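You operate a simulated robot arm through the tools that you are given. There is no shell and no other tool.

Carry out the task below with a simulated robot arm. There is one attempt and no reset: what you move stays moved.

Task
Dry the green lens in the drier; put it in the green tray.
Fine: take it from the rinse basket; drier off, rinse and drier baskets up at the end.

Only the result counts: the job must be done as asked and must still hold three seconds after the hand-in. Knocking over, shifting, dropping, spilling or breaking anything else fails it.

Robot
A 6-joint arm with a two-finger parallel gripper, fixed in place. Base frame: the origin is at the foot of the arm, x ahead of it, y to its left, z up; the work surface is at about z = 0. Units: cm, rad, N and s.
With the tool pointing down near the work surface it reaches from about 16 to 42 cm from the base axis. Its first joint turns from -1.152 to 1.152 rad. Payload 1.57 kg.
The tool frame sits at the grasp point between the pads (the TCP): z along the fingers, y along the line on which they close. The tips reach 3 cm beyond it. Largest opening 8 cm; finger width 1.7, thickness 1.2; the body of the gripper, 4 by 8.2 cm, starts 8 cm behind the TCP.
Orientation is told as [roll, pitch, yaw] about the base's x, y, z axes, in that order, counted from this pose: with the fingers straight down and closing along the base's y, the tool's x points along the base's -x, its y along +y and its z along -z.

Tools
- The arm moves only by the tool jog_arm. Its argument "motion" is a list of rows, each a list of 2 entries, a list of its own where there are three numbers: the shift along the tool's x, y, z in cm, then the turn, a rotation vector about the tool's x, y, z in rad. In form: [[[dx, dy, dz], [ax, ay, az]], ...]. A call has 1 to 20 rows; each row is the pose to reach, as a shift and turn from the pose commanded when the call began, along the tool's axes at that moment. "grip" is the finger opening in cm, from 0 to 8, set as the call begins (left out, the last holds). Rows are played at 5 a second. More than 5 cm and 0.15 rad between two rows, or a gripper value outside its range, and nothing of the call is played. A pose out of reach is approached as far as the arm can. The call stops where the force on the tool passes 70 N (or 10 N more than at its start, if that is more) or the arm is blocked; 0.2 s more then pass. Each finger travels about 15.3 cm/s and halts on what it meets, pressing with about 24 N; the grip force reading is that of the motor and also rises with nothing between the fingers. The clock runs only during rows and for 0.2 s after the last one: add rows that repeat a pose to give the fingers time. The reply holds the time, the measured pose of the TCP, the force on the tool along the base axes, the opening and the grip force, in the units named above and with some noise, with the torque about the TCP (base axes, N m) and any sound that the robot's microphone picked up.
- Cameras (640 x 400 px; columns grow to the right, rows downward): "scene" is fixed at [0.18, -34.41, 37.93]; the picture's right is [1.00, 0.00, 0.00], its down [0.00, -0.93, -0.36] and it looks along [-0.00, 0.36, -0.93] (base axes); focal length 214 px, centre (320, 200). "wrist" rides on the gripper at [7.2, -0.7, -12.2] in the tool frame; the picture's right is [0.09, 1.00, 0.00], its down [-0.84, 0.08, -0.54] and it looks along [-0.54, 0.05, 0.84] (tool axes); focal length 238 px, centre (320, 200). There is no depth. A picture from a camera that has moved, and an enlarged one, comes with that camera's place and axes in the base frame and with its lens.
- capture(camera): a new picture of that camera. It takes no simulated time.
- zoom(camera, box): a new picture of the part [left, top, right, bottom] of that camera's present view, enlarged. It takes no simulated time.
- job_done(): hands the job in; it is judged then, once.

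Places have to be worked out from the pictures, the camera data and where the tool is seen. Open the gripper and draw the arm clear of the work before you hand the job in, unless the task says otherwise.

The tools are called after "Request:" by a JSON object that holds its "api" and its "payload". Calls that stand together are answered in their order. jog_arm: Moves the arm, as the interface text tells. Its arguments: {"type":"object","properties":{"motion":{"type":"array"},"grip":{"type":"number"}},"required":["motion"]} The other tools are called the same way: capture (camera) takes a picture; zoom (camera, box) takes an enlarged picture of a part of a camera's view; job_done () hands the job in.

At the start:

```text
t: 0.0
tool_pos: [18.57, -13.44, 26.29]
tcp_rot: [-0.001, -0.002, 0.003]
contact_force: [0.2, 0.2, -0.5]
wrist_torque: [0.01, 0.03, 0.01]
width: 7.98
finger_force: 0.0
```

scene: 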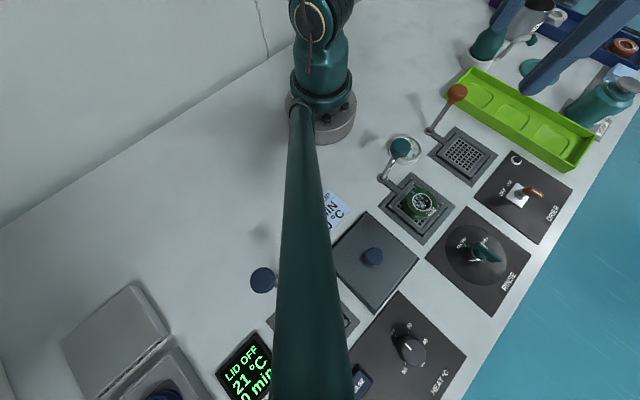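
wrist: 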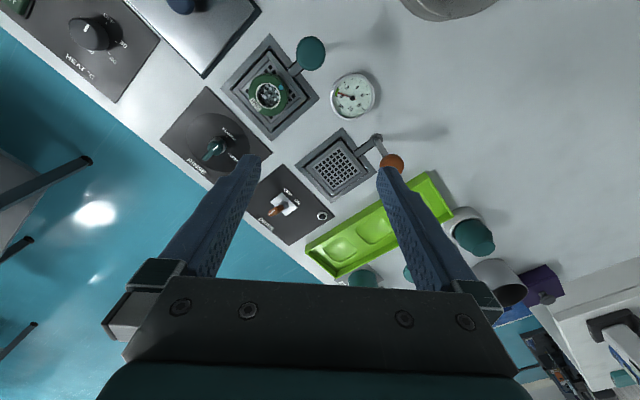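

I'll take a closer look at the two views before moving anything: the rinse basket with the green lens, the drier basket, the switches and the green tray.

Request:
{"api": "zoom", "payload": {"camera": "scene", "box": [360, 60, 620, 222]}}

Request:
{"api": "zoom", "payload": {"camera": "wrist", "box": [140, 20, 460, 220]}}

Request:
{"api": "zoom", "payload": {"camera": "scene", "box": [200, 160, 560, 400]}}

```text
2.46 times, centred on (490, 141) of scene
camera zoom: at [0.18, -34.41, 37.93], right [1.0, 0.0, 0.0], down [0.0, -0.93, -0.36], along [0.0, 0.36, -0.93], focal length 528 px, centre (-98, 345)
```

zoom: 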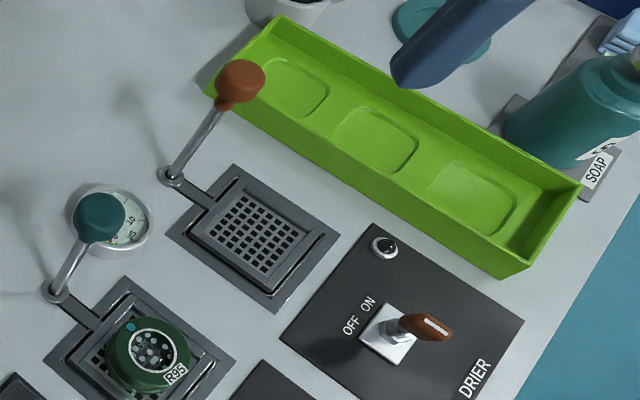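

```text
2.00 times, centred on (300, 120) of wrist
camera zoom: at [11.43, -14.12, 38.51], right [-0.1, 1.0, 0.0], down [0.84, 0.08, 0.54], along [0.54, 0.05, -0.84], focal length 477 px, centre (360, 360)
```

zoom: 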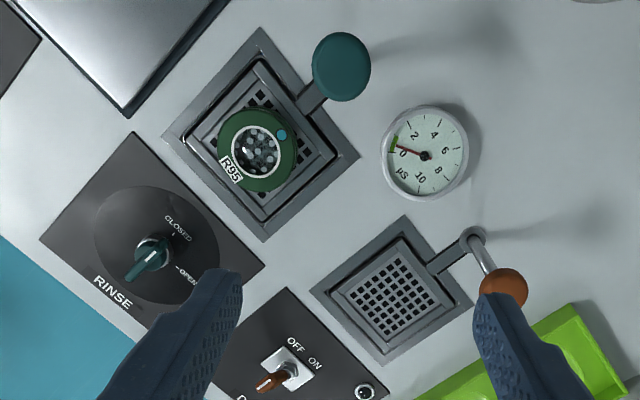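

```text
1.67 times, centred on (380, 280) of scene
camera zoom: at [0.18, -34.41, 37.93], right [1.0, 0.0, 0.0], down [0.0, -0.93, -0.36], along [0.0, 0.36, -0.93], focal length 358 px, centre (220, 67)
```

zoom: 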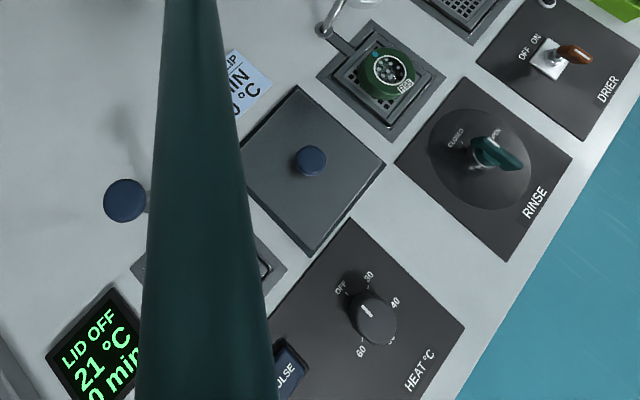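

Both ball handles look vertical, with tops near z≈10: the rinse one at about (12.2, -15.1) and the drier one at about (23.5, -3.8). The lens sits at about (18, -21). I'll move the wrist camera over the drier, staying high, to see the switch, lamp and basket in detail.

Request:
{"api": "jog_arm", "payload": {"motion": [[[-2.4, 0, 1], [0, 0, 0]], [[-4.8, 0, 2], [0, 0, 0]], [[-7.2, 0, 3], [0, 0, 0]], [[-9.4, 0, 4], [0, 0, 0]], [[-9.4, 0, 4], [0, 0, 0]]], "grip": 8}}

Request:
{"api": "capture", "payload": {"camera": "wrist"}}

Request:
{"api": "capture", "payload": {"camera": "scene"}}

```text
t: 1.2
tool_pos: [28.03, -13.34, 22.36]
tcp_rot: [-0.001, -0.002, 0.004]
contact_force: [-0.7, -0.5, -0.4]
wrist_torque: [-0.02, 0.01, 0.0]
width: 8.02
finger_force: 0.1
```

```text
taken
camera wrist: at [20.85, -14.04, 34.56], right [-0.1, 1.0, 0.0], down [0.84, 0.08, 0.54], along [0.54, 0.05, -0.84], focal length 238 px, centre (320, 200)
```

wrist: 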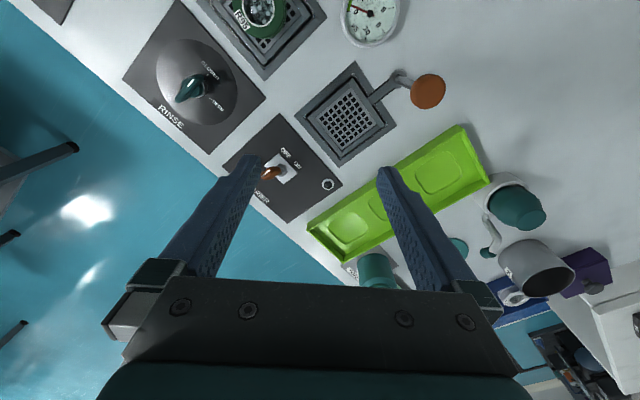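

```text
taken
```

scene: 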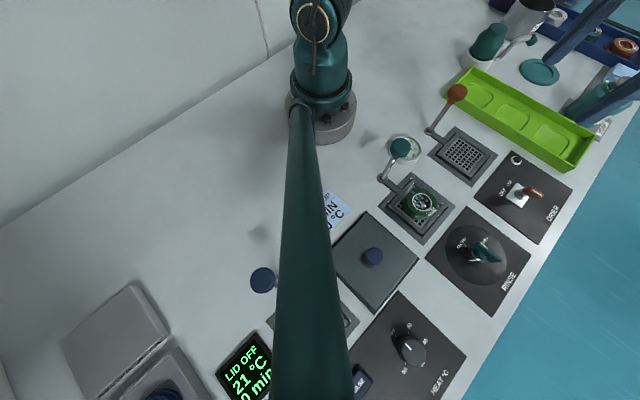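

The view is clear of obstacles. I'll zoom in on the drier switch, lamp and basket, and on the rinse basket from this new viewpoint.

Request:
{"api": "zoom", "payload": {"camera": "wrist", "box": [210, 50, 450, 200]}}

Request:
{"api": "zoom", "payload": {"camera": "wrist", "box": [230, 100, 350, 220]}}

Request:
{"api": "zoom", "payload": {"camera": "scene", "box": [470, 140, 580, 240]}}

Request:
{"api": "zoom", "payload": {"camera": "scene", "box": [370, 80, 510, 250]}}

```text
2.67 times, centred on (330, 125) of wrist
camera zoom: at [20.85, -14.04, 34.56], right [-0.1, 1.0, 0.0], down [0.84, 0.08, 0.54], along [0.54, 0.05, -0.84], focal length 636 px, centre (293, 400)
```

zoom: 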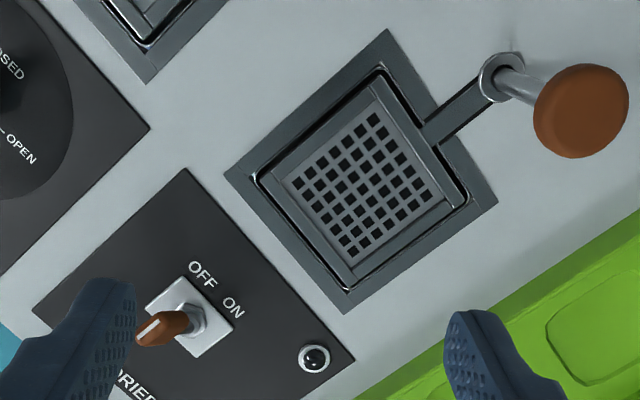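

```text
3.33 times, centred on (290, 160) of wrist
camera zoom: at [20.85, -14.04, 34.56], right [-0.1, 1.0, 0.0], down [0.84, 0.08, 0.54], along [0.54, 0.05, -0.84], focal length 794 px, centre (420, 333)
```

zoom: 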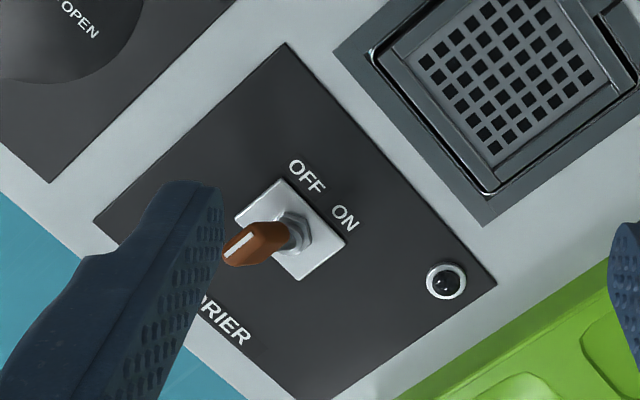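

```text
4.00 times, centred on (525, 190) of scene
camera zoom: at [0.18, -34.41, 37.93], right [1.0, 0.0, 0.0], down [0.0, -0.93, -0.36], along [0.0, 0.36, -0.93], focal length 858 px, centre (-500, 240)
```

zoom: 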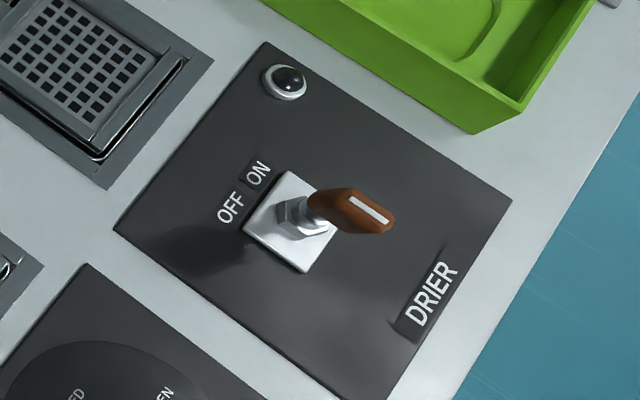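

```text
2.35 times, centred on (440, 165) of scene
camera zoom: at [0.18, -34.41, 37.93], right [1.0, 0.0, 0.0], down [0.0, -0.93, -0.36], along [0.0, 0.36, -0.93], focal length 505 px, centre (38, 282)
```

zoom: 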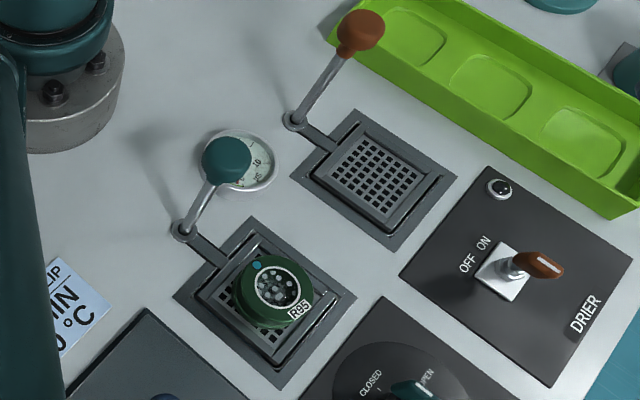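

The drier lamp is dark and the toggle leans to the OFF side. The basket plate looks level with its frame. I'll tilt the camera to a lower angle to see how the handle and basket are linked and how high things stand.

Request:
{"api": "jog_arm", "payload": {"motion": [[[2, 0, 1], [0, -0.1, 0]], [[4, 0, 2], [0, -0.2, 0]], [[6, 0, 3], [0, -0.3, 0]], [[8, 0, 4], [0, -0.4, 0]], [[8, 0, 5], [0, -0.5, 0]], [[8, 0, 5], [0, -0.5, 0]]]}}

Request:
{"api": "capture", "payload": {"camera": "wrist"}}

```text
t: 2.6
tool_pos: [20.15, -13.29, 17.4]
tcp_rot: [-0.003, -0.501, 0.004]
contact_force: [0.4, 0.5, -0.4]
wrist_torque: [0.02, -0.03, 0.0]
width: 7.99
finger_force: 0.1
```

```text
taken
camera wrist: at [8.04, -14.01, 24.61], right [-0.08, 1.0, -0.05], down [0.47, 0.08, 0.88], along [0.88, 0.05, -0.48], focal length 238 px, centre (320, 200)
```

wrist: 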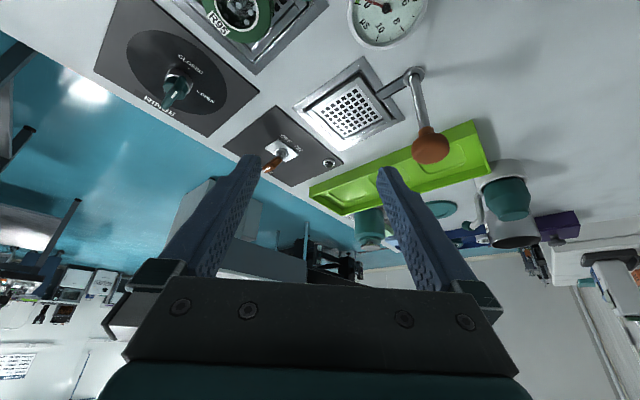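

From here the rod clearly rises from a collar beside the basket, with the ball on top. I'll zoom in on the drier and rinse baskets in this low view.

Request:
{"api": "zoom", "payload": {"camera": "wrist", "box": [280, 40, 460, 175]}}

Request:
{"api": "zoom", "payload": {"camera": "wrist", "box": [180, 0, 440, 160]}}

Request:
{"api": "zoom", "payload": {"camera": "wrist", "box": [220, 90, 360, 200]}}

```text
2.96 times, centred on (370, 108) of wrist
camera zoom: at [8.04, -14.01, 24.61], right [-0.08, 1.0, -0.05], down [0.47, 0.08, 0.88], along [0.88, 0.05, -0.48], focal length 706 px, centre (172, 474)
```

zoom: 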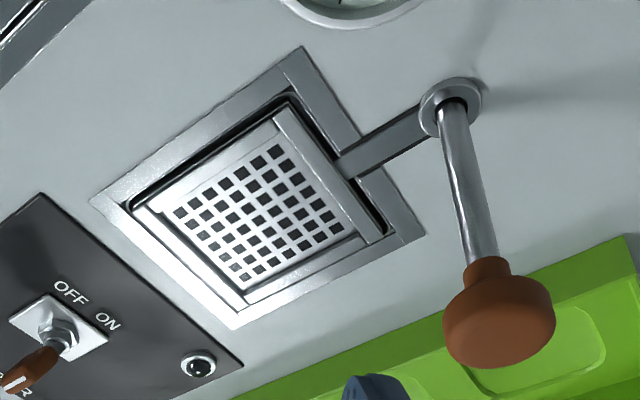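

```text
2.46 times, centred on (310, 80) of wrist
camera zoom: at [8.04, -14.01, 24.61], right [-0.08, 1.0, -0.05], down [0.47, 0.08, 0.88], along [0.88, 0.05, -0.48], focal length 587 px, centre (345, 495)
```

zoom: 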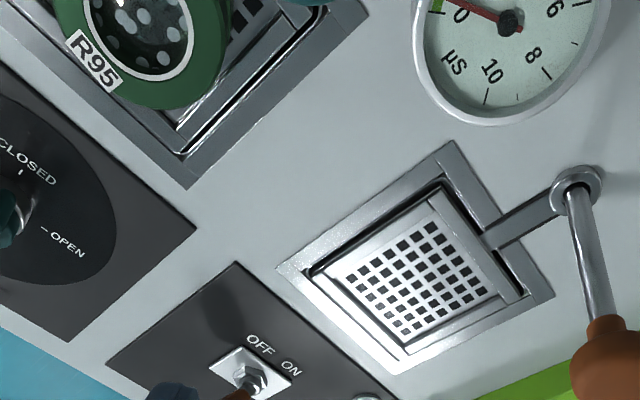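

```text
3.64 times, centred on (290, 145) of wrist
camera zoom: at [8.04, -14.01, 24.61], right [-0.08, 1.0, -0.05], down [0.47, 0.08, 0.88], along [0.88, 0.05, -0.48], focal length 867 px, centre (429, 400)
```

zoom: 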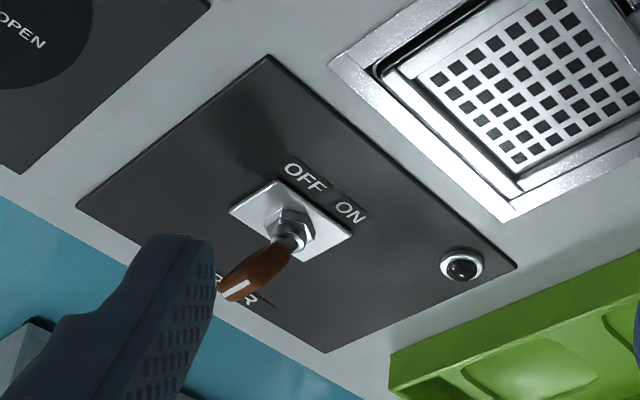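

The knobs sit on vertical rods that run through collars, with an arm going to each basket. Both baskets look raised, flush with the surface. I'll untilt the tool and move over the lens to measure it from above.

Request:
{"api": "jog_arm", "payload": {"motion": [[[0.31, -1.44, -0.3], [0, 0.1, 0]], [[0.62, -2.88, -0.6], [0, 0.2, 0]], [[0.93, -4.32, -0.9], [0, 0.3, 0]], [[1.24, -5.76, -1.2], [0, 0.4, 0]], [[1.55, -7.2, -1.53], [0, 0.5, 0]], [[1.55, -7.2, -1.53], [0, 0.5, 0]]]}}

Request:
{"api": "jog_arm", "payload": {"motion": [[[0, 0, 0], [0, 0, 0.13]], [[0, 0, 0], [0, 0, 0.26]], [[0, 0, 0], [0, 0, 0.39]], [[0, 0, 0], [0, 0, 0.52]], [[0, 0, 0], [0, 0, 0.65]], [[0, 0, 0], [0, 0, 0.785]], [[0, 0, 0], [0, 0, 0.785]]]}}

Request:
{"api": "capture", "payload": {"camera": "wrist"}}

```text
t: 4.0
tool_pos: [18.18, -20.56, 18.12]
tcp_rot: [-0.001, 0.0, 0.005]
contact_force: [-0.2, -0.5, -1.2]
wrist_torque: [0.03, -0.02, -0.01]
width: 8.0
finger_force: 0.1
```

```text
t: 5.6
tool_pos: [17.92, -20.54, 17.93]
tcp_rot: [0.0, -0.002, -0.783]
contact_force: [0.0, 0.5, -0.2]
wrist_torque: [0.0, -0.04, 0.01]
width: 8.01
finger_force: 0.1
```

```text
taken
camera wrist: at [12.41, -15.98, 30.18], right [0.64, 0.77, 0.0], down [0.65, -0.54, 0.54], along [0.42, -0.35, -0.84], focal length 238 px, centre (320, 200)
```

wrist: 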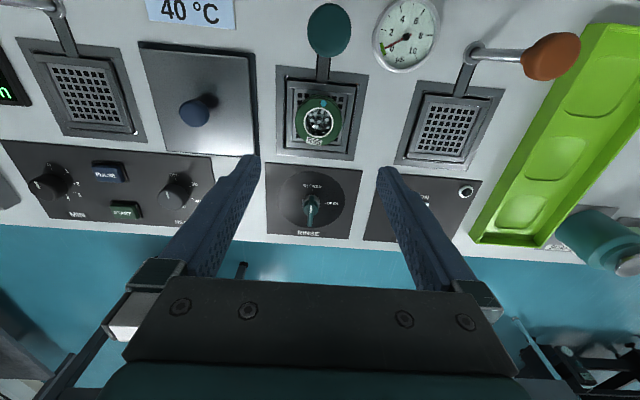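

The view is now square with the stations, and the lens appears almost directly under the TCP (a point at z≈2 below it projects to (320, 122)). I'll zoom in to measure the lens and the baskets.

Request:
{"api": "zoom", "payload": {"camera": "wrist", "box": [260, 60, 380, 180]}}

Request:
{"api": "zoom", "payload": {"camera": "wrist", "box": [370, 20, 640, 250]}}

Request:
{"api": "zoom", "payload": {"camera": "scene", "box": [370, 150, 470, 250]}}

```text
3.33 times, centred on (320, 120) of wrist
camera zoom: at [12.41, -15.98, 30.18], right [0.64, 0.77, 0.0], down [0.65, -0.54, 0.54], along [0.42, -0.35, -0.84], focal length 794 px, centre (320, 467)
```

zoom: 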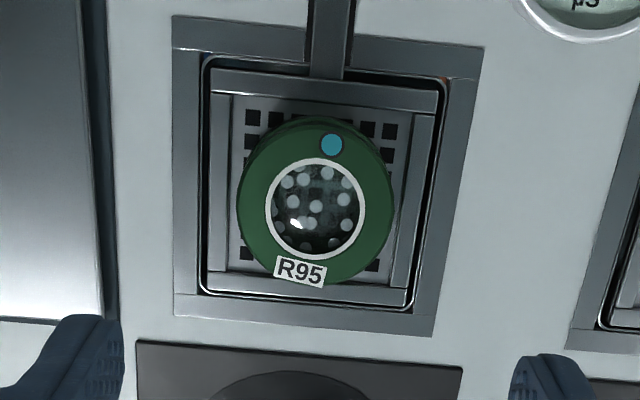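

```text
1.74 times, centred on (505, 135) of wrist
camera zoom: at [12.41, -15.98, 30.18], right [0.64, 0.77, 0.0], down [0.65, -0.54, 0.54], along [0.42, -0.35, -0.84], focal length 414 px, centre (-2, 313)
```

zoom: 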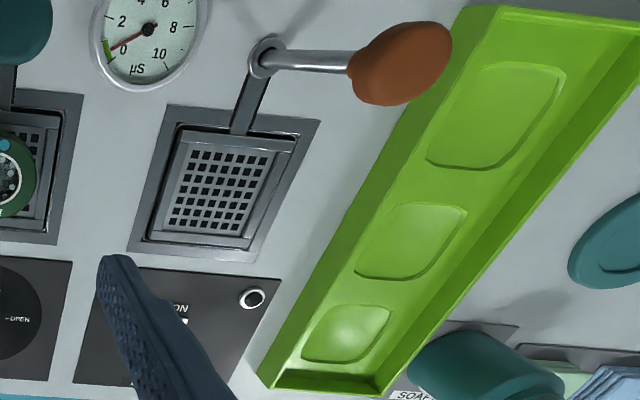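

```text
4.00 times, centred on (420, 200) of scene
camera zoom: at [0.18, -34.41, 37.93], right [1.0, 0.0, 0.0], down [0.0, -0.93, -0.36], along [0.0, 0.36, -0.93], focal length 858 px, centre (-80, 200)
```

zoom: 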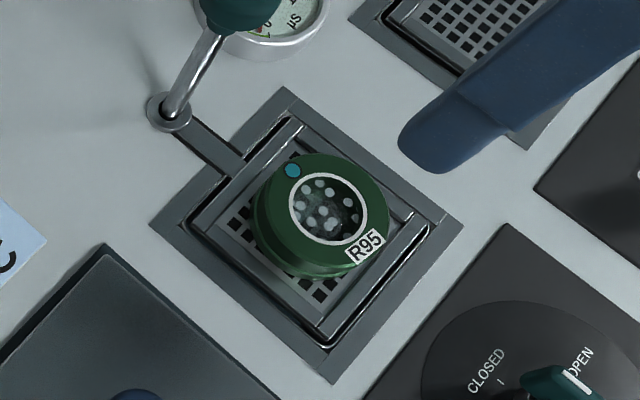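

The lens is about 5.4 cm across with visible droplets. It's centred on the rinse basket at about (18.1, -20.9), and its top is near z≈2–2.5. I'll centre over it and descend part way for a closer look before grasping.

Request:
{"api": "jog_arm", "payload": {"motion": [[[-0.15, -0.1, 2.5], [0, 0, 0]], [[-0.3, -0.15, 5], [0, 0, 0]], [[-0.35, -0.15, 7], [0, 0, 0]], [[-0.38, -0.15, 9], [0, 0, 0]], [[-0.38, -0.15, 9], [0, 0, 0]]], "grip": 8}}

Request:
{"api": "capture", "payload": {"camera": "wrist"}}

Request:
{"api": "capture", "payload": {"camera": "scene"}}

```text
t: 6.8
tool_pos: [17.94, -20.9, 8.98]
tcp_rot: [-0.001, 0.0, -0.782]
contact_force: [-0.4, -0.9, -0.5]
wrist_torque: [-0.03, -0.02, 0.01]
width: 8.02
finger_force: 0.0
```

```text
taken
camera wrist: at [12.46, -16.34, 21.12], right [0.64, 0.77, 0.0], down [0.65, -0.53, 0.54], along [0.42, -0.35, -0.84], focal length 238 px, centre (320, 200)
```

wrist: 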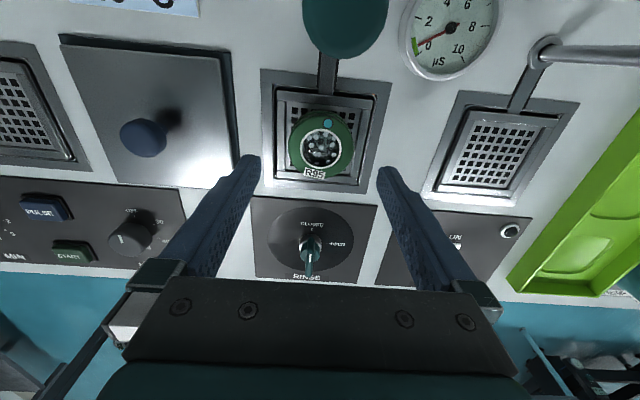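

```text
taken
```

scene: 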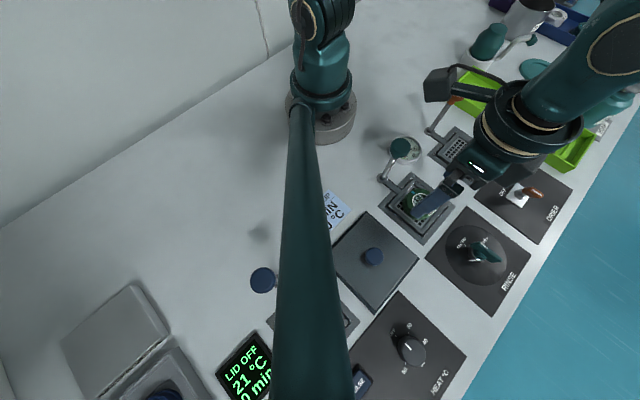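

The lens is well centred between the fingers. One more zoom to judge the rim height and finger clearance.

Request:
{"api": "zoom", "payload": {"camera": "wrist", "box": [240, 60, 400, 200]}}

Request:
{"api": "zoom", "payload": {"camera": "scene", "box": [370, 150, 470, 250]}}

```text
2.86 times, centred on (320, 130) of wrist
camera zoom: at [12.46, -16.34, 21.12], right [0.64, 0.77, 0.0], down [0.65, -0.53, 0.54], along [0.42, -0.35, -0.84], focal length 681 px, centre (320, 400)
```

zoom: 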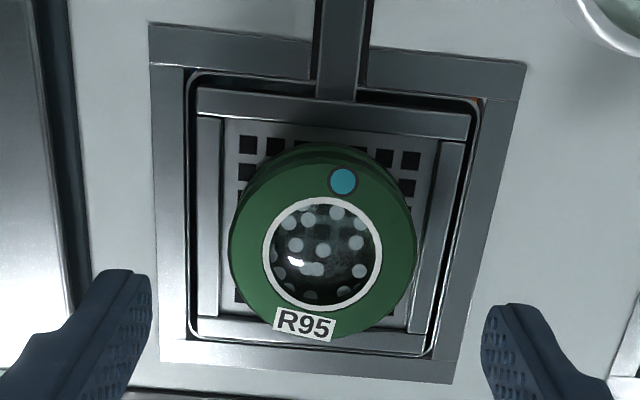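

```text
4.00 times, centred on (420, 200) of scene
camera zoom: at [0.18, -34.41, 37.93], right [1.0, 0.0, 0.0], down [0.0, -0.93, -0.36], along [0.0, 0.36, -0.93], focal length 858 px, centre (-80, 200)
```

zoom: 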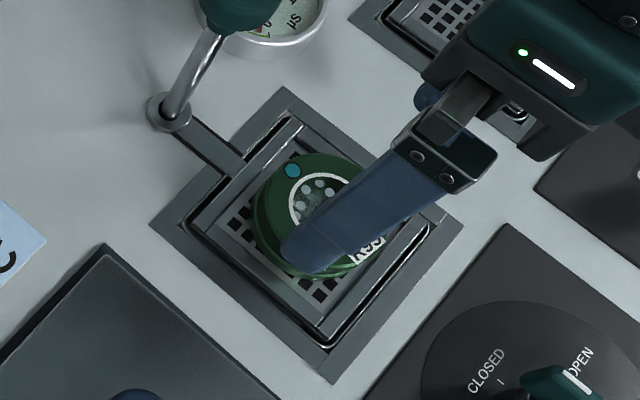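

The rails are only slightly raised. I'll descend to TCP z≈4.0, with tips at about z=1.0 around the lens and above the rails, and check for contact before closing.

Request:
{"api": "jog_arm", "payload": {"motion": [[[0, 0, 1.5], [0, 0, 0]], [[0, 0, 3], [0, 0, 0]], [[0, 0, 4], [0, 0, 0]], [[0, 0, 4.8], [0, 0, 0]], [[0, 0, 4.8], [0, 0, 0]]]}}

Request:
{"api": "zoom", "payload": {"camera": "scene", "box": [370, 150, 470, 250]}}

Request:
{"api": "zoom", "payload": {"camera": "wrist", "box": [220, 80, 420, 220]}}

```text
t: 8.0
tool_pos: [17.96, -20.97, 4.04]
tcp_rot: [0.0, -0.001, -0.781]
contact_force: [0.9, 0.1, -0.1]
wrist_torque: [0.0, -0.01, 0.01]
width: 8.0
finger_force: 0.1
```

```text
4.00 times, centred on (420, 200) of scene
camera zoom: at [0.18, -34.41, 37.93], right [1.0, 0.0, 0.0], down [0.0, -0.93, -0.36], along [0.0, 0.36, -0.93], focal length 858 px, centre (-80, 200)
```

zoom: 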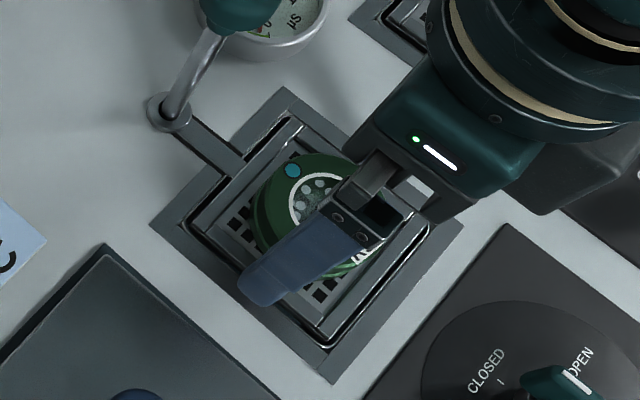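

```text
2.86 times, centred on (320, 150) of wrist
camera zoom: at [12.46, -16.38, 16.29], right [0.64, 0.77, 0.0], down [0.65, -0.53, 0.54], along [0.42, -0.35, -0.84], focal length 681 px, centre (320, 343)
```

zoom: 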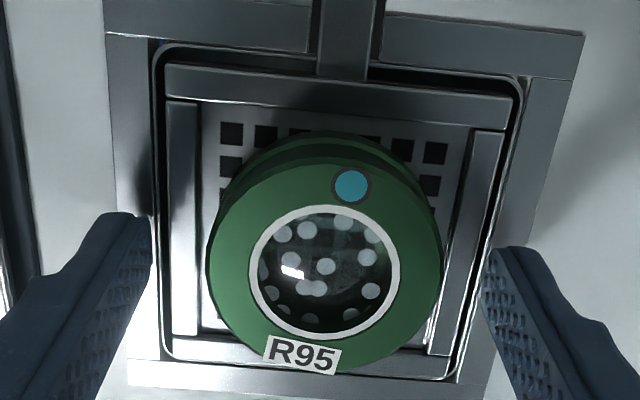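

The fingers straddle the lens with no contact and it's aligned. I'll go 0.2 cm lower and close on the lens.

Request:
{"api": "jog_arm", "payload": {"motion": [[[0, 0.05, 0.2], [0, 0, 0]], [[0, 0.05, 0.2], [0, 0, 0]]]}}

Request:
{"api": "jog_arm", "payload": {"motion": [[[0, 0, 0], [0, 0, 0]], [[0, 0, 0], [0, 0, 0]], [[0, 0, 0], [0, 0, 0]], [[0, 0, 0], [0, 0, 0]]], "grip": 4}}

Request:
{"api": "zoom", "payload": {"camera": "wrist", "box": [220, 80, 420, 220]}}

```text
t: 8.6
tool_pos: [18.1, -20.97, 3.92]
tcp_rot: [0.001, 0.0, -0.781]
contact_force: [0.0, 0.0, -0.4]
wrist_torque: [0.02, -0.03, -0.02]
width: 7.98
finger_force: 0.0
```

```text
t: 9.6
tool_pos: [18.07, -20.92, 3.94]
tcp_rot: [0.001, -0.001, -0.781]
contact_force: [0.3, -0.7, -0.4]
wrist_torque: [-0.06, 0.0, -0.04]
width: 5.35
finger_force: 24.1
```

```text
2.86 times, centred on (320, 150) of wrist
camera zoom: at [12.5, -16.33, 16.1], right [0.64, 0.77, 0.0], down [0.65, -0.53, 0.54], along [0.42, -0.35, -0.84], focal length 681 px, centre (320, 343)
```

zoom: 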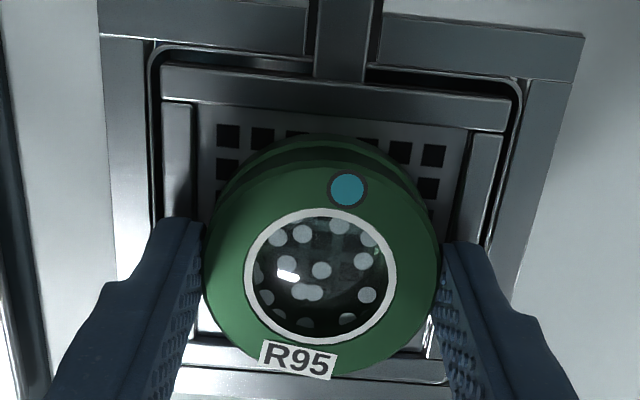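

The lens is gripped at 5.35 cm with 24 N. I'll lift straight up, first slowly, then higher.

Request:
{"api": "jog_arm", "payload": {"motion": [[[0, 0, -0.5], [0, 0, 0]], [[0, 0, -1.2], [0, 0, 0]], [[0, 0, -2.5], [0, 0, 0]], [[0, 0, -4.5], [0, 0, 0]], [[0, 0, -4.5], [0, 0, 0]]]}}

Request:
{"api": "capture", "payload": {"camera": "wrist"}}

Request:
{"api": "zoom", "payload": {"camera": "scene", "box": [370, 130, 490, 250]}}

```text
t: 10.8
tool_pos: [18.11, -21.2, 8.5]
tcp_rot: [0.0, -0.003, -0.781]
contact_force: [0.0, 0.8, -1.2]
wrist_torque: [0.05, 0.02, -0.07]
width: 5.3
finger_force: 23.9
```

```text
taken
camera wrist: at [12.59, -16.53, 20.74], right [0.64, 0.77, 0.0], down [0.65, -0.53, 0.54], along [0.42, -0.35, -0.84], focal length 238 px, centre (320, 200)
```

wrist: 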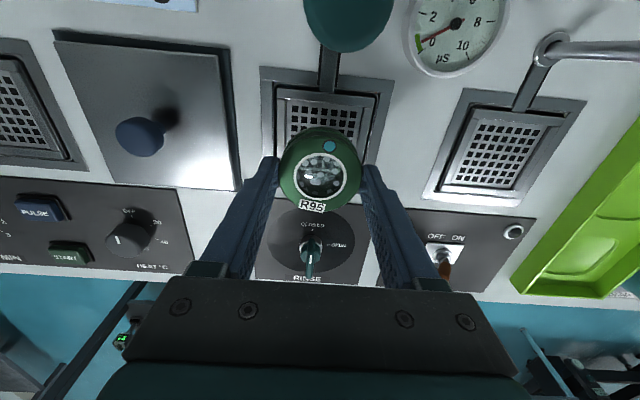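

```text
3.33 times, centred on (430, 190) of scene
camera zoom: at [0.18, -34.41, 37.93], right [1.0, 0.0, 0.0], down [0.0, -0.93, -0.36], along [0.0, 0.36, -0.93], focal length 715 px, centre (-47, 233)
```

zoom: 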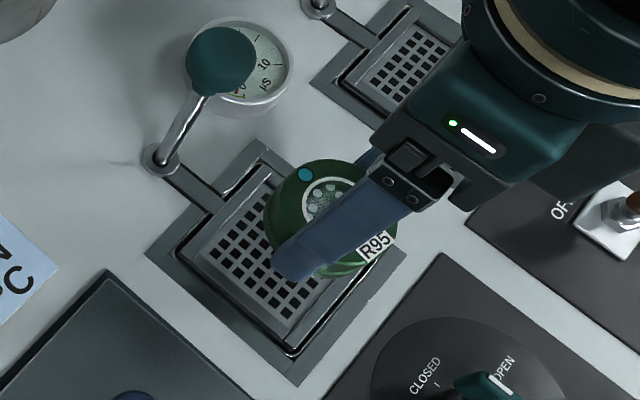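

The lens is in hand and the rinse basket is undisturbed. I'll move along tool +y to above the drier basket, staying high enough to clear everything, then refine the alignment.

Request:
{"api": "jog_arm", "payload": {"motion": [[[0, 0, -1.5], [0, 0, 0]], [[0, 1.5, -2.5], [0, 0, 0]], [[0, 4, -2.5], [0, 0, 0]], [[0, 6.5, -2.5], [0, 0, 0]], [[0, 9, -2.5], [0, 0, 0]], [[0, 11.5, -2.5], [0, 0, 0]], [[0, 14, -2.5], [0, 0, 0]], [[0, 15.8, -2.5], [0, 0, 0]], [[0, 15.8, -2.5], [0, 0, 0]]]}}

Request:
{"api": "capture", "payload": {"camera": "wrist"}}

Request:
{"api": "capture", "payload": {"camera": "scene"}}

```text
t: 12.8
tool_pos: [29.14, -9.82, 10.82]
tcp_rot: [0.0, -0.002, -0.781]
contact_force: [0.4, 0.0, -0.8]
wrist_torque: [0.0, 0.01, 0.02]
width: 5.32
finger_force: 23.9
```

```text
taken
camera wrist: at [23.67, -5.25, 23.0], right [0.64, 0.77, 0.0], down [0.65, -0.53, 0.54], along [0.42, -0.35, -0.84], focal length 238 px, centre (320, 200)
```

wrist: 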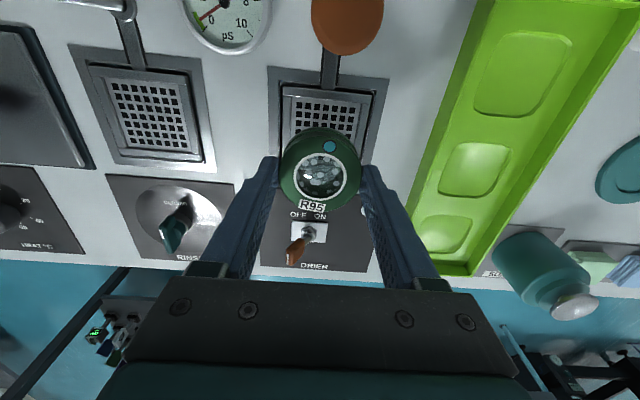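

```text
taken
```

scene: 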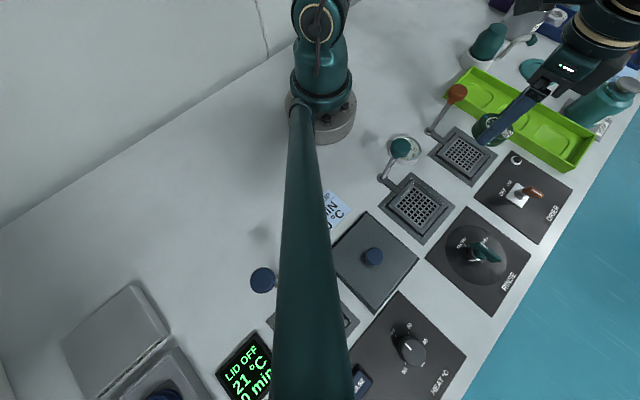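

I'm over the drier basket. I'll zoom in to measure the frame corners and check that the lens will come down centred.

Request:
{"api": "zoom", "payload": {"camera": "wrist", "box": [240, 50, 420, 180]}}

Request:
{"api": "zoom", "payload": {"camera": "scene", "box": [410, 70, 560, 200]}}

```text
3.08 times, centred on (330, 115) of wrist
camera zoom: at [23.67, -5.25, 23.0], right [0.64, 0.77, 0.0], down [0.65, -0.53, 0.54], along [0.42, -0.35, -0.84], focal length 733 px, centre (289, 462)
```

zoom: 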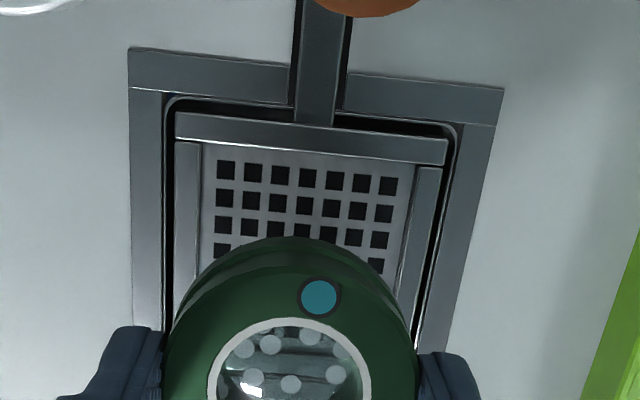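

```text
3.08 times, centred on (485, 135) of scene
camera zoom: at [0.18, -34.41, 37.93], right [1.0, 0.0, 0.0], down [0.0, -0.93, -0.36], along [0.0, 0.36, -0.93], focal length 660 px, centre (-188, 400)
```

zoom: 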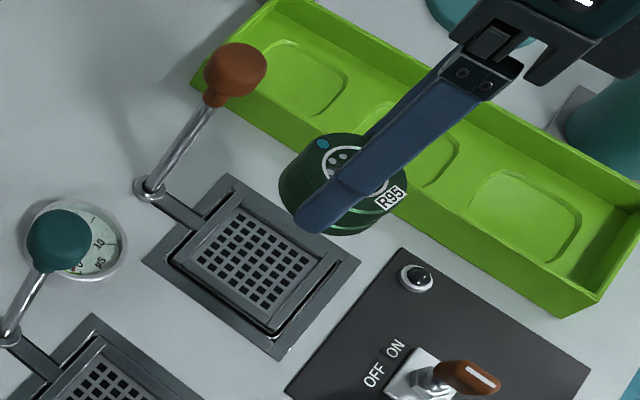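

From the corner rays, the drier frame centre is at about (+0.27, +0.25) in tool x/y from the TCP. I'll correct by that amount and lower to just above the height at which I picked up the lens (3.94).

Request:
{"api": "jog_arm", "payload": {"motion": [[[0.27, 0.25, 0], [0, 0, 0]], [[0.27, 0.25, 2], [0, 0, 0]], [[0.27, 0.25, 3.8], [0, 0, 0]], [[0.27, 0.25, 5], [0, 0, 0]], [[0.27, 0.25, 5.8], [0, 0, 0]], [[0.27, 0.25, 5.8], [0, 0, 0]]]}}

Request:
{"api": "zoom", "payload": {"camera": "wrist", "box": [220, 80, 420, 220]}}

Request:
{"api": "zoom", "payload": {"camera": "scene", "box": [410, 70, 560, 200]}}

```text
t: 14.2
tool_pos: [29.27, -9.37, 5.0]
tcp_rot: [0.001, -0.002, -0.782]
contact_force: [-0.2, -0.5, -1.9]
wrist_torque: [0.0, 0.02, 0.0]
width: 5.32
finger_force: 24.2
```

```text
2.86 times, centred on (320, 150) of wrist
camera zoom: at [23.69, -4.73, 17.21], right [0.64, 0.77, 0.0], down [0.65, -0.53, 0.54], along [0.42, -0.35, -0.84], focal length 681 px, centre (320, 343)
```

zoom: 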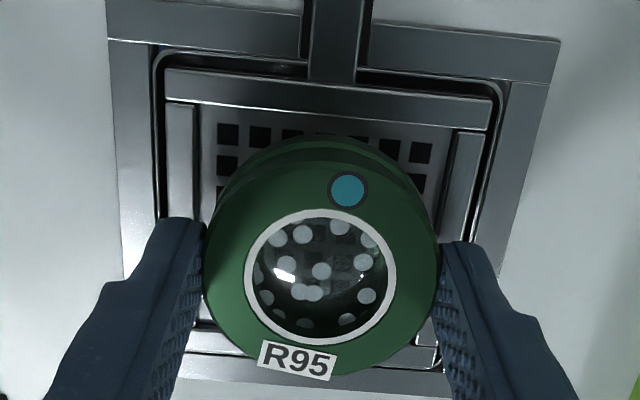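

```text
3.08 times, centred on (485, 135) of scene
camera zoom: at [0.18, -34.41, 37.93], right [1.0, 0.0, 0.0], down [0.0, -0.93, -0.36], along [0.0, 0.36, -0.93], focal length 660 px, centre (-188, 400)
```

zoom: 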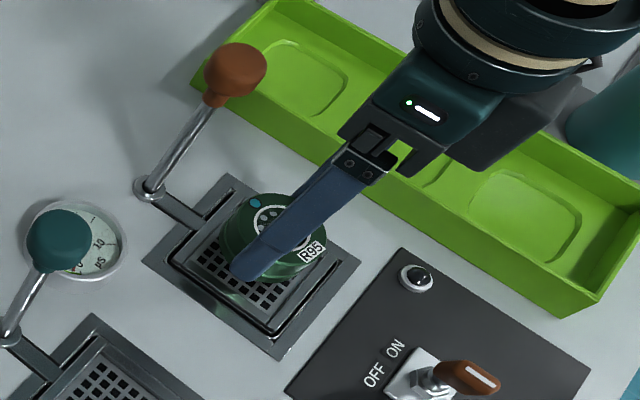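

The lens is about 1 cm above the plate and slightly toward the arm-side rail (about 0.2 cm). I'll correct by (-0.2, -0.1) and lower the last centimetre.

Request:
{"api": "jog_arm", "payload": {"motion": [[[-0.2, -0.1, 0], [0, 0, 0]], [[-0.2, -0.1, 0.4], [0, 0, 0]], [[-0.2, -0.1, 0.8], [0, 0, 0]], [[-0.2, -0.1, 1.0], [0, 0, 0]], [[-0.2, -0.1, 1.0], [0, 0, 0]]]}}

Request:
{"api": "zoom", "payload": {"camera": "wrist", "box": [220, 80, 420, 220]}}

```text
t: 15.4
tool_pos: [29.4, -9.58, 4.08]
tcp_rot: [0.001, -0.003, -0.783]
contact_force: [0.1, 0.3, -0.3]
wrist_torque: [0.0, -0.04, 0.02]
width: 5.32
finger_force: 24.1
```

```text
2.86 times, centred on (320, 150) of wrist
camera zoom: at [23.84, -4.98, 16.31], right [0.64, 0.77, 0.0], down [0.65, -0.53, 0.54], along [0.42, -0.35, -0.84], focal length 681 px, centre (320, 343)
```

zoom: 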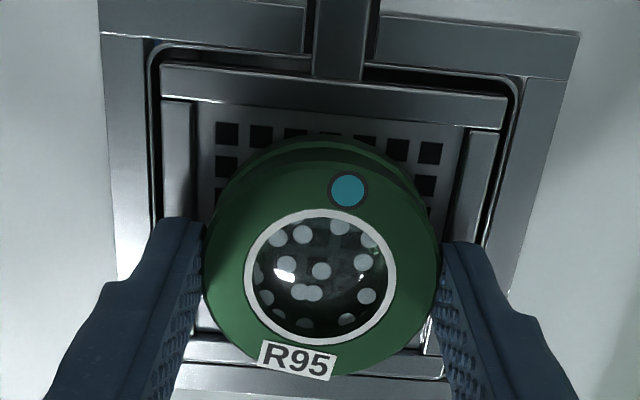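

The view now matches the rinse-basket grasp almost exactly. I'll lower 0.12 cm more and check for contact.

Request:
{"api": "jog_arm", "payload": {"motion": [[[0, 0, 0.06], [0, 0, 0]], [[0, 0, 0.12], [0, 0, 0]], [[0, 0, 0.12], [0, 0, 0]]]}}

```text
t: 16.2
tool_pos: [29.42, -9.67, 4.03]
tcp_rot: [0.0, -0.001, -0.782]
contact_force: [-0.7, 0.3, -0.4]
wrist_torque: [0.02, 0.01, 0.01]
width: 5.34
finger_force: 24.2
```

There's no notable contact force and the lens is at plate height within about a millimetre. I'll open the fingers and retreat upward.

Request:
{"api": "jog_arm", "payload": {"motion": [[[0, 0, 0], [0, 0, 0]], [[0, 0, 0], [0, 0, 0]], [[0, 0, 0], [0, 0, 0]]], "grip": 8}}

Request:
{"api": "jog_arm", "payload": {"motion": [[[0, 0, -1], [0, 0, 0]], [[0, 0, -3], [0, 0, 0]], [[0, 0, -6], [0, 0, 0]], [[0, 0, -10], [0, 0, 0]], [[0, 0, -13], [0, 0, 0]], [[0, 0, -13], [0, 0, 0]]]}}

Request:
{"api": "capture", "payload": {"camera": "wrist"}}

Request:
{"api": "zoom", "payload": {"camera": "scene", "box": [370, 70, 580, 250]}}

```text
t: 17.0
tool_pos: [29.34, -9.67, 4.07]
tcp_rot: [0.0, -0.001, -0.782]
contact_force: [1.1, -0.6, -0.2]
wrist_torque: [-0.02, 0.06, -0.03]
width: 8.01
finger_force: 0.1
```

```text
t: 18.4
tool_pos: [29.29, -9.37, 16.96]
tcp_rot: [0.003, -0.001, -0.782]
contact_force: [-0.2, 0.1, -0.4]
wrist_torque: [0.03, 0.0, 0.02]
width: 8.01
finger_force: 0.1
```

```text
taken
camera wrist: at [23.73, -4.79, 29.26], right [0.64, 0.77, 0.0], down [0.65, -0.53, 0.54], along [0.42, -0.35, -0.84], focal length 238 px, centre (320, 200)
```

wrist: 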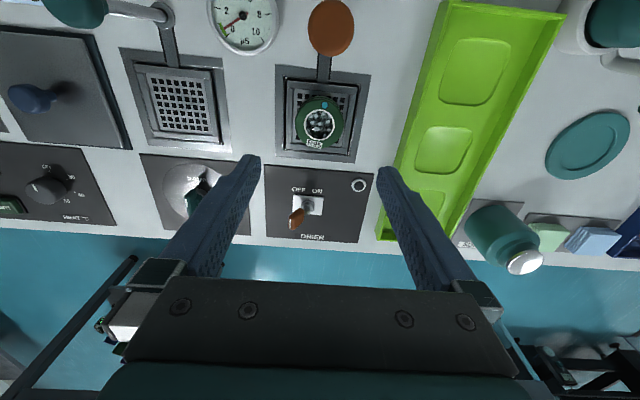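

```text
2.22 times, centred on (475, 160) of scene
camera zoom: at [0.18, -34.41, 37.93], right [1.0, 0.0, 0.0], down [0.0, -0.93, -0.36], along [0.0, 0.36, -0.93], focal length 477 px, centre (-24, 289)
```

zoom: 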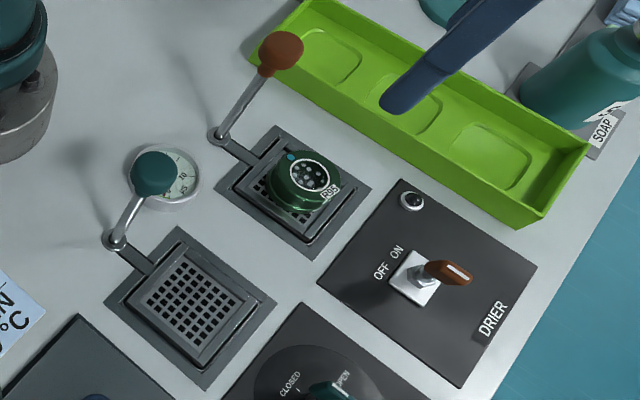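

The lens is in the drier basket and droplets are still visible. The drier knob triangulates to about (23.3, -3.7), with its top near z≈10.5, which is 8.3 cm along tool +x. I'll close the fingers and move above the knob at a safe height.

Request:
{"api": "jog_arm", "payload": {"motion": [[[0, 0, -1], [0, 0, 0]], [[2, 0, -1.5], [0, 0, 0]], [[4.2, -0.1, -1.5], [0, 0, 0]], [[6.4, -0.1, -1.5], [0, 0, 0]], [[8.3, -0.12, -1.5], [0, 0, 0]], [[8.3, -0.12, -1.5], [0, 0, 0]]], "grip": 0}}

Request:
{"api": "capture", "payload": {"camera": "wrist"}}

Request:
{"api": "zoom", "payload": {"camera": "scene", "box": [400, 30, 580, 200]}}

```text
t: 19.8
tool_pos: [23.24, -4.07, 18.34]
tcp_rot: [0.003, -0.002, -0.78]
contact_force: [-0.1, -0.1, 0.6]
wrist_torque: [-0.01, 0.0, 0.04]
width: 0.01
finger_force: 21.5
```

```text
taken
camera wrist: at [17.78, 0.57, 30.63], right [0.64, 0.77, 0.0], down [0.65, -0.53, 0.54], along [0.42, -0.35, -0.84], focal length 238 px, centre (320, 200)
```

wrist: 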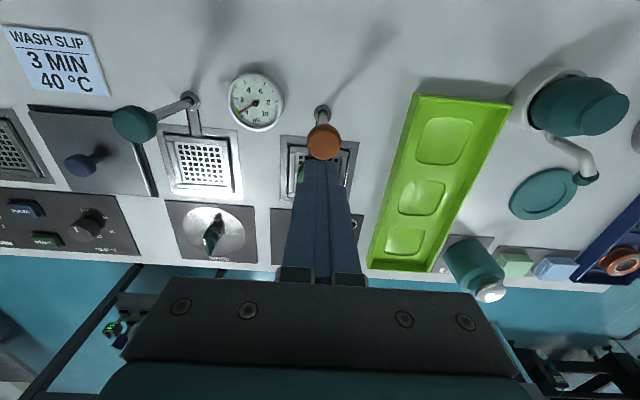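

```text
2.35 times, centred on (490, 115) of scene
camera zoom: at [0.18, -34.41, 37.93], right [1.0, 0.0, 0.0], down [0.0, -0.93, -0.36], along [0.0, 0.36, -0.93], focal length 505 px, centre (-80, 400)
```

zoom: 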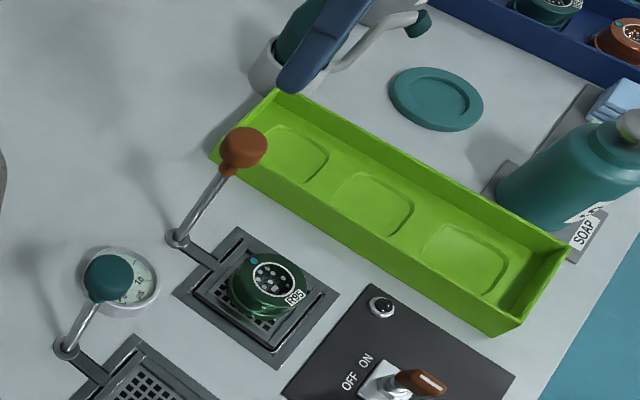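

The knob is seen just ahead of the closed fingertips. I'll zoom in on it for an accurate offset before touching it.

Request:
{"api": "zoom", "payload": {"camera": "wrist", "box": [260, 90, 390, 200]}}

Request:
{"api": "zoom", "payload": {"camera": "scene", "box": [420, 70, 500, 150]}}

```text
3.64 times, centred on (325, 145) of wrist
camera zoom: at [17.78, 0.57, 30.63], right [0.64, 0.77, 0.0], down [0.65, -0.53, 0.54], along [0.42, -0.35, -0.84], focal length 867 px, centre (302, 400)
```

zoom: 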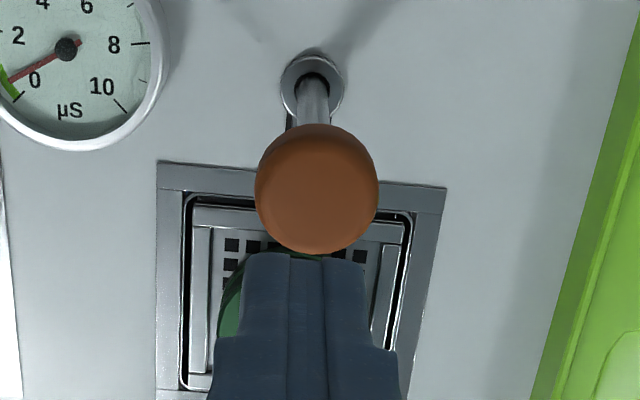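

```text
5.00 times, centred on (460, 110) of scene
camera zoom: at [0.18, -34.41, 37.93], right [1.0, 0.0, 0.0], down [0.0, -0.93, -0.36], along [0.0, 0.36, -0.93], focal length 1072 px, centre (-380, 650)
```

zoom: 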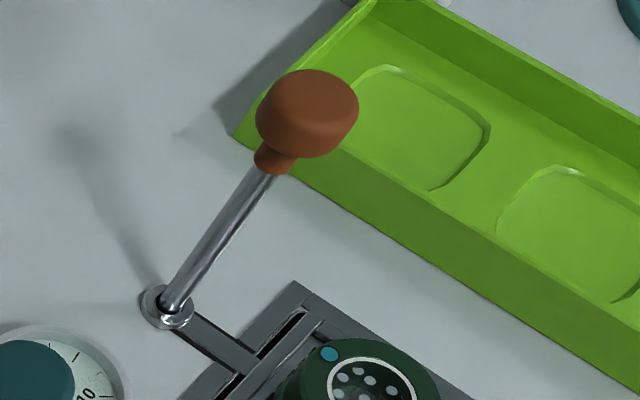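

The rod axis is at tool offset of about (+0.33, +0.26) and the knob top is near z≈10.5–11. I'll centre over it and come down to just above the top.

Request:
{"api": "jog_arm", "payload": {"motion": [[[0.33, 0.26, 0], [0, 0, 0]], [[0.33, 0.26, 1.5], [0, 0, 0]], [[0.33, 0.26, 3], [0, 0, 0]], [[0.33, 0.26, 3.4], [0, 0, 0]], [[0.33, 0.26, 3.4], [0, 0, 0]]]}}

Request:
{"api": "zoom", "payload": {"camera": "wrist", "box": [260, 90, 390, 200]}}

Request:
{"api": "zoom", "payload": {"camera": "scene", "box": [420, 70, 500, 150]}}

```text
t: 21.0
tool_pos: [23.37, -3.48, 14.95]
tcp_rot: [0.0, -0.002, -0.782]
contact_force: [0.2, -1.1, 0.4]
wrist_torque: [0.01, -0.01, -0.03]
width: 0.0
finger_force: 21.6
```

```text
3.64 times, centred on (325, 145) of wrist
camera zoom: at [17.73, 1.08, 27.25], right [0.64, 0.77, 0.0], down [0.65, -0.53, 0.54], along [0.42, -0.35, -0.84], focal length 867 px, centre (302, 400)
```

zoom: 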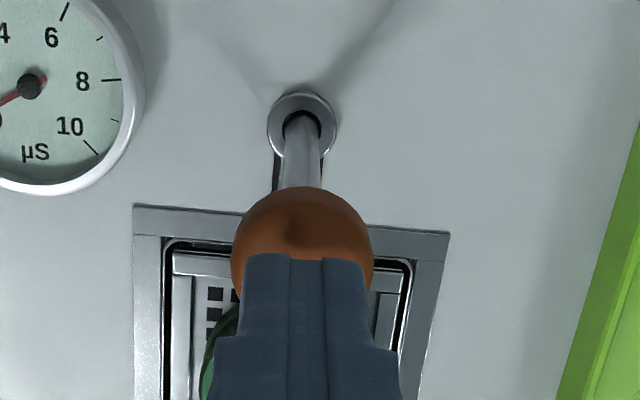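

```text
5.00 times, centred on (460, 110) of scene
camera zoom: at [0.18, -34.41, 37.93], right [1.0, 0.0, 0.0], down [0.0, -0.93, -0.36], along [0.0, 0.36, -0.93], focal length 1072 px, centre (-380, 650)
```

zoom: 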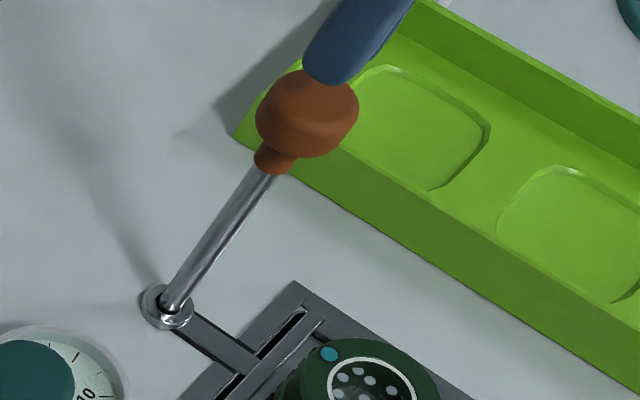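

The tips are centred about 1 cm above the knob. I'll press down in small steps and watch the force and motion.

Request:
{"api": "jog_arm", "payload": {"motion": [[[0, 0, 0.4], [0, 0, 0]], [[0, 0, 0.7], [0, 0, 0]], [[0, 0, 1.0], [0, 0, 0]], [[0, 0, 1.2], [0, 0, 0]], [[0, 0, 1.4], [0, 0, 0]], [[0, 0, 1.4], [0, 0, 0]]]}}

Request:
{"api": "zoom", "payload": {"camera": "scene", "box": [420, 70, 520, 170]}}

```text
t: 22.4
tool_pos: [23.35, -3.41, 13.66]
tcp_rot: [0.001, -0.002, -0.782]
contact_force: [0.6, -0.2, -0.4]
wrist_torque: [-0.05, 0.01, 0.02]
width: 0.03
finger_force: 21.0
```

```text
4.00 times, centred on (470, 120) of scene
camera zoom: at [0.18, -34.41, 37.93], right [1.0, 0.0, 0.0], down [0.0, -0.93, -0.36], along [0.0, 0.36, -0.93], focal length 858 px, centre (-280, 520)
```

zoom: 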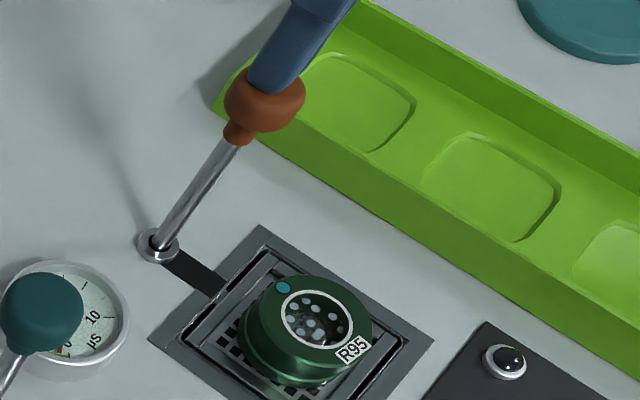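

The arm bar has begun to sink into a slot, so pressing does lower the basket, and with very little force. I'll continue pressing slowly.

Request:
{"api": "jog_arm", "payload": {"motion": [[[0, 0, 0.3], [0, 0, 0]], [[0, 0, 0.6], [0, 0, 0]], [[0, 0, 0.9], [0, 0, 0]], [[0, 0, 1.2], [0, 0, 0]], [[0, 0, 1.5], [0, 0, 0]], [[0, 0, 1.5], [0, 0, 0]]]}}

Request:
{"api": "zoom", "payload": {"camera": "scene", "box": [420, 70, 520, 170]}}

```text
t: 23.8
tool_pos: [23.38, -3.4, 12.12]
tcp_rot: [0.0, -0.001, -0.781]
contact_force: [0.5, -0.2, 1.0]
wrist_torque: [0.02, -0.01, 0.01]
width: 0.0
finger_force: 21.4
```

```text
4.00 times, centred on (470, 120) of scene
camera zoom: at [0.18, -34.41, 37.93], right [1.0, 0.0, 0.0], down [0.0, -0.93, -0.36], along [0.0, 0.36, -0.93], focal length 858 px, centre (-280, 520)
```

zoom: 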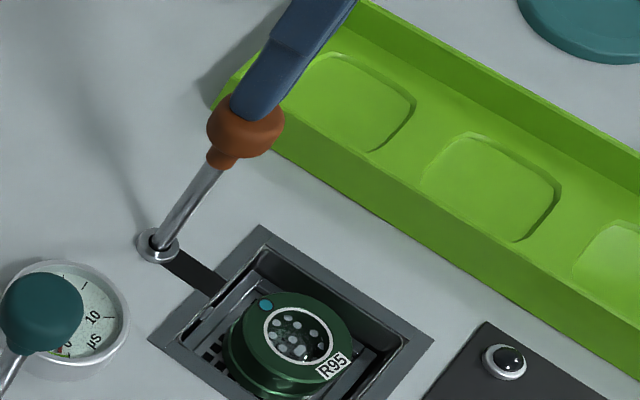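

The basket is sinking smoothly with the lens seated on it. I'll continue pressing down.

Request:
{"api": "jog_arm", "payload": {"motion": [[[0, 0, 0.3], [0, 0, 0]], [[0, 0, 0.6], [0, 0, 0]], [[0, 0, 0.9], [0, 0, 0]], [[0, 0, 1.2], [0, 0, 0]], [[0, 0, 1.5], [0, 0, 0]], [[0, 0, 1.5], [0, 0, 0]]]}}

Request:
{"api": "zoom", "payload": {"camera": "scene", "box": [420, 70, 520, 170]}}

```text
t: 25.2
tool_pos: [23.52, -3.45, 10.7]
tcp_rot: [0.0, -0.002, -0.784]
contact_force: [-0.1, -0.1, -0.3]
wrist_torque: [-0.01, 0.02, -0.01]
width: 0.0
finger_force: 21.6
```

```text
4.00 times, centred on (470, 120) of scene
camera zoom: at [0.18, -34.41, 37.93], right [1.0, 0.0, 0.0], down [0.0, -0.93, -0.36], along [0.0, 0.36, -0.93], focal length 858 px, centre (-280, 520)
```

zoom: 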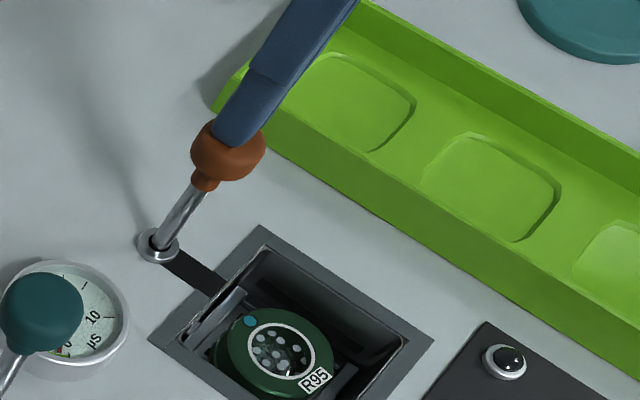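

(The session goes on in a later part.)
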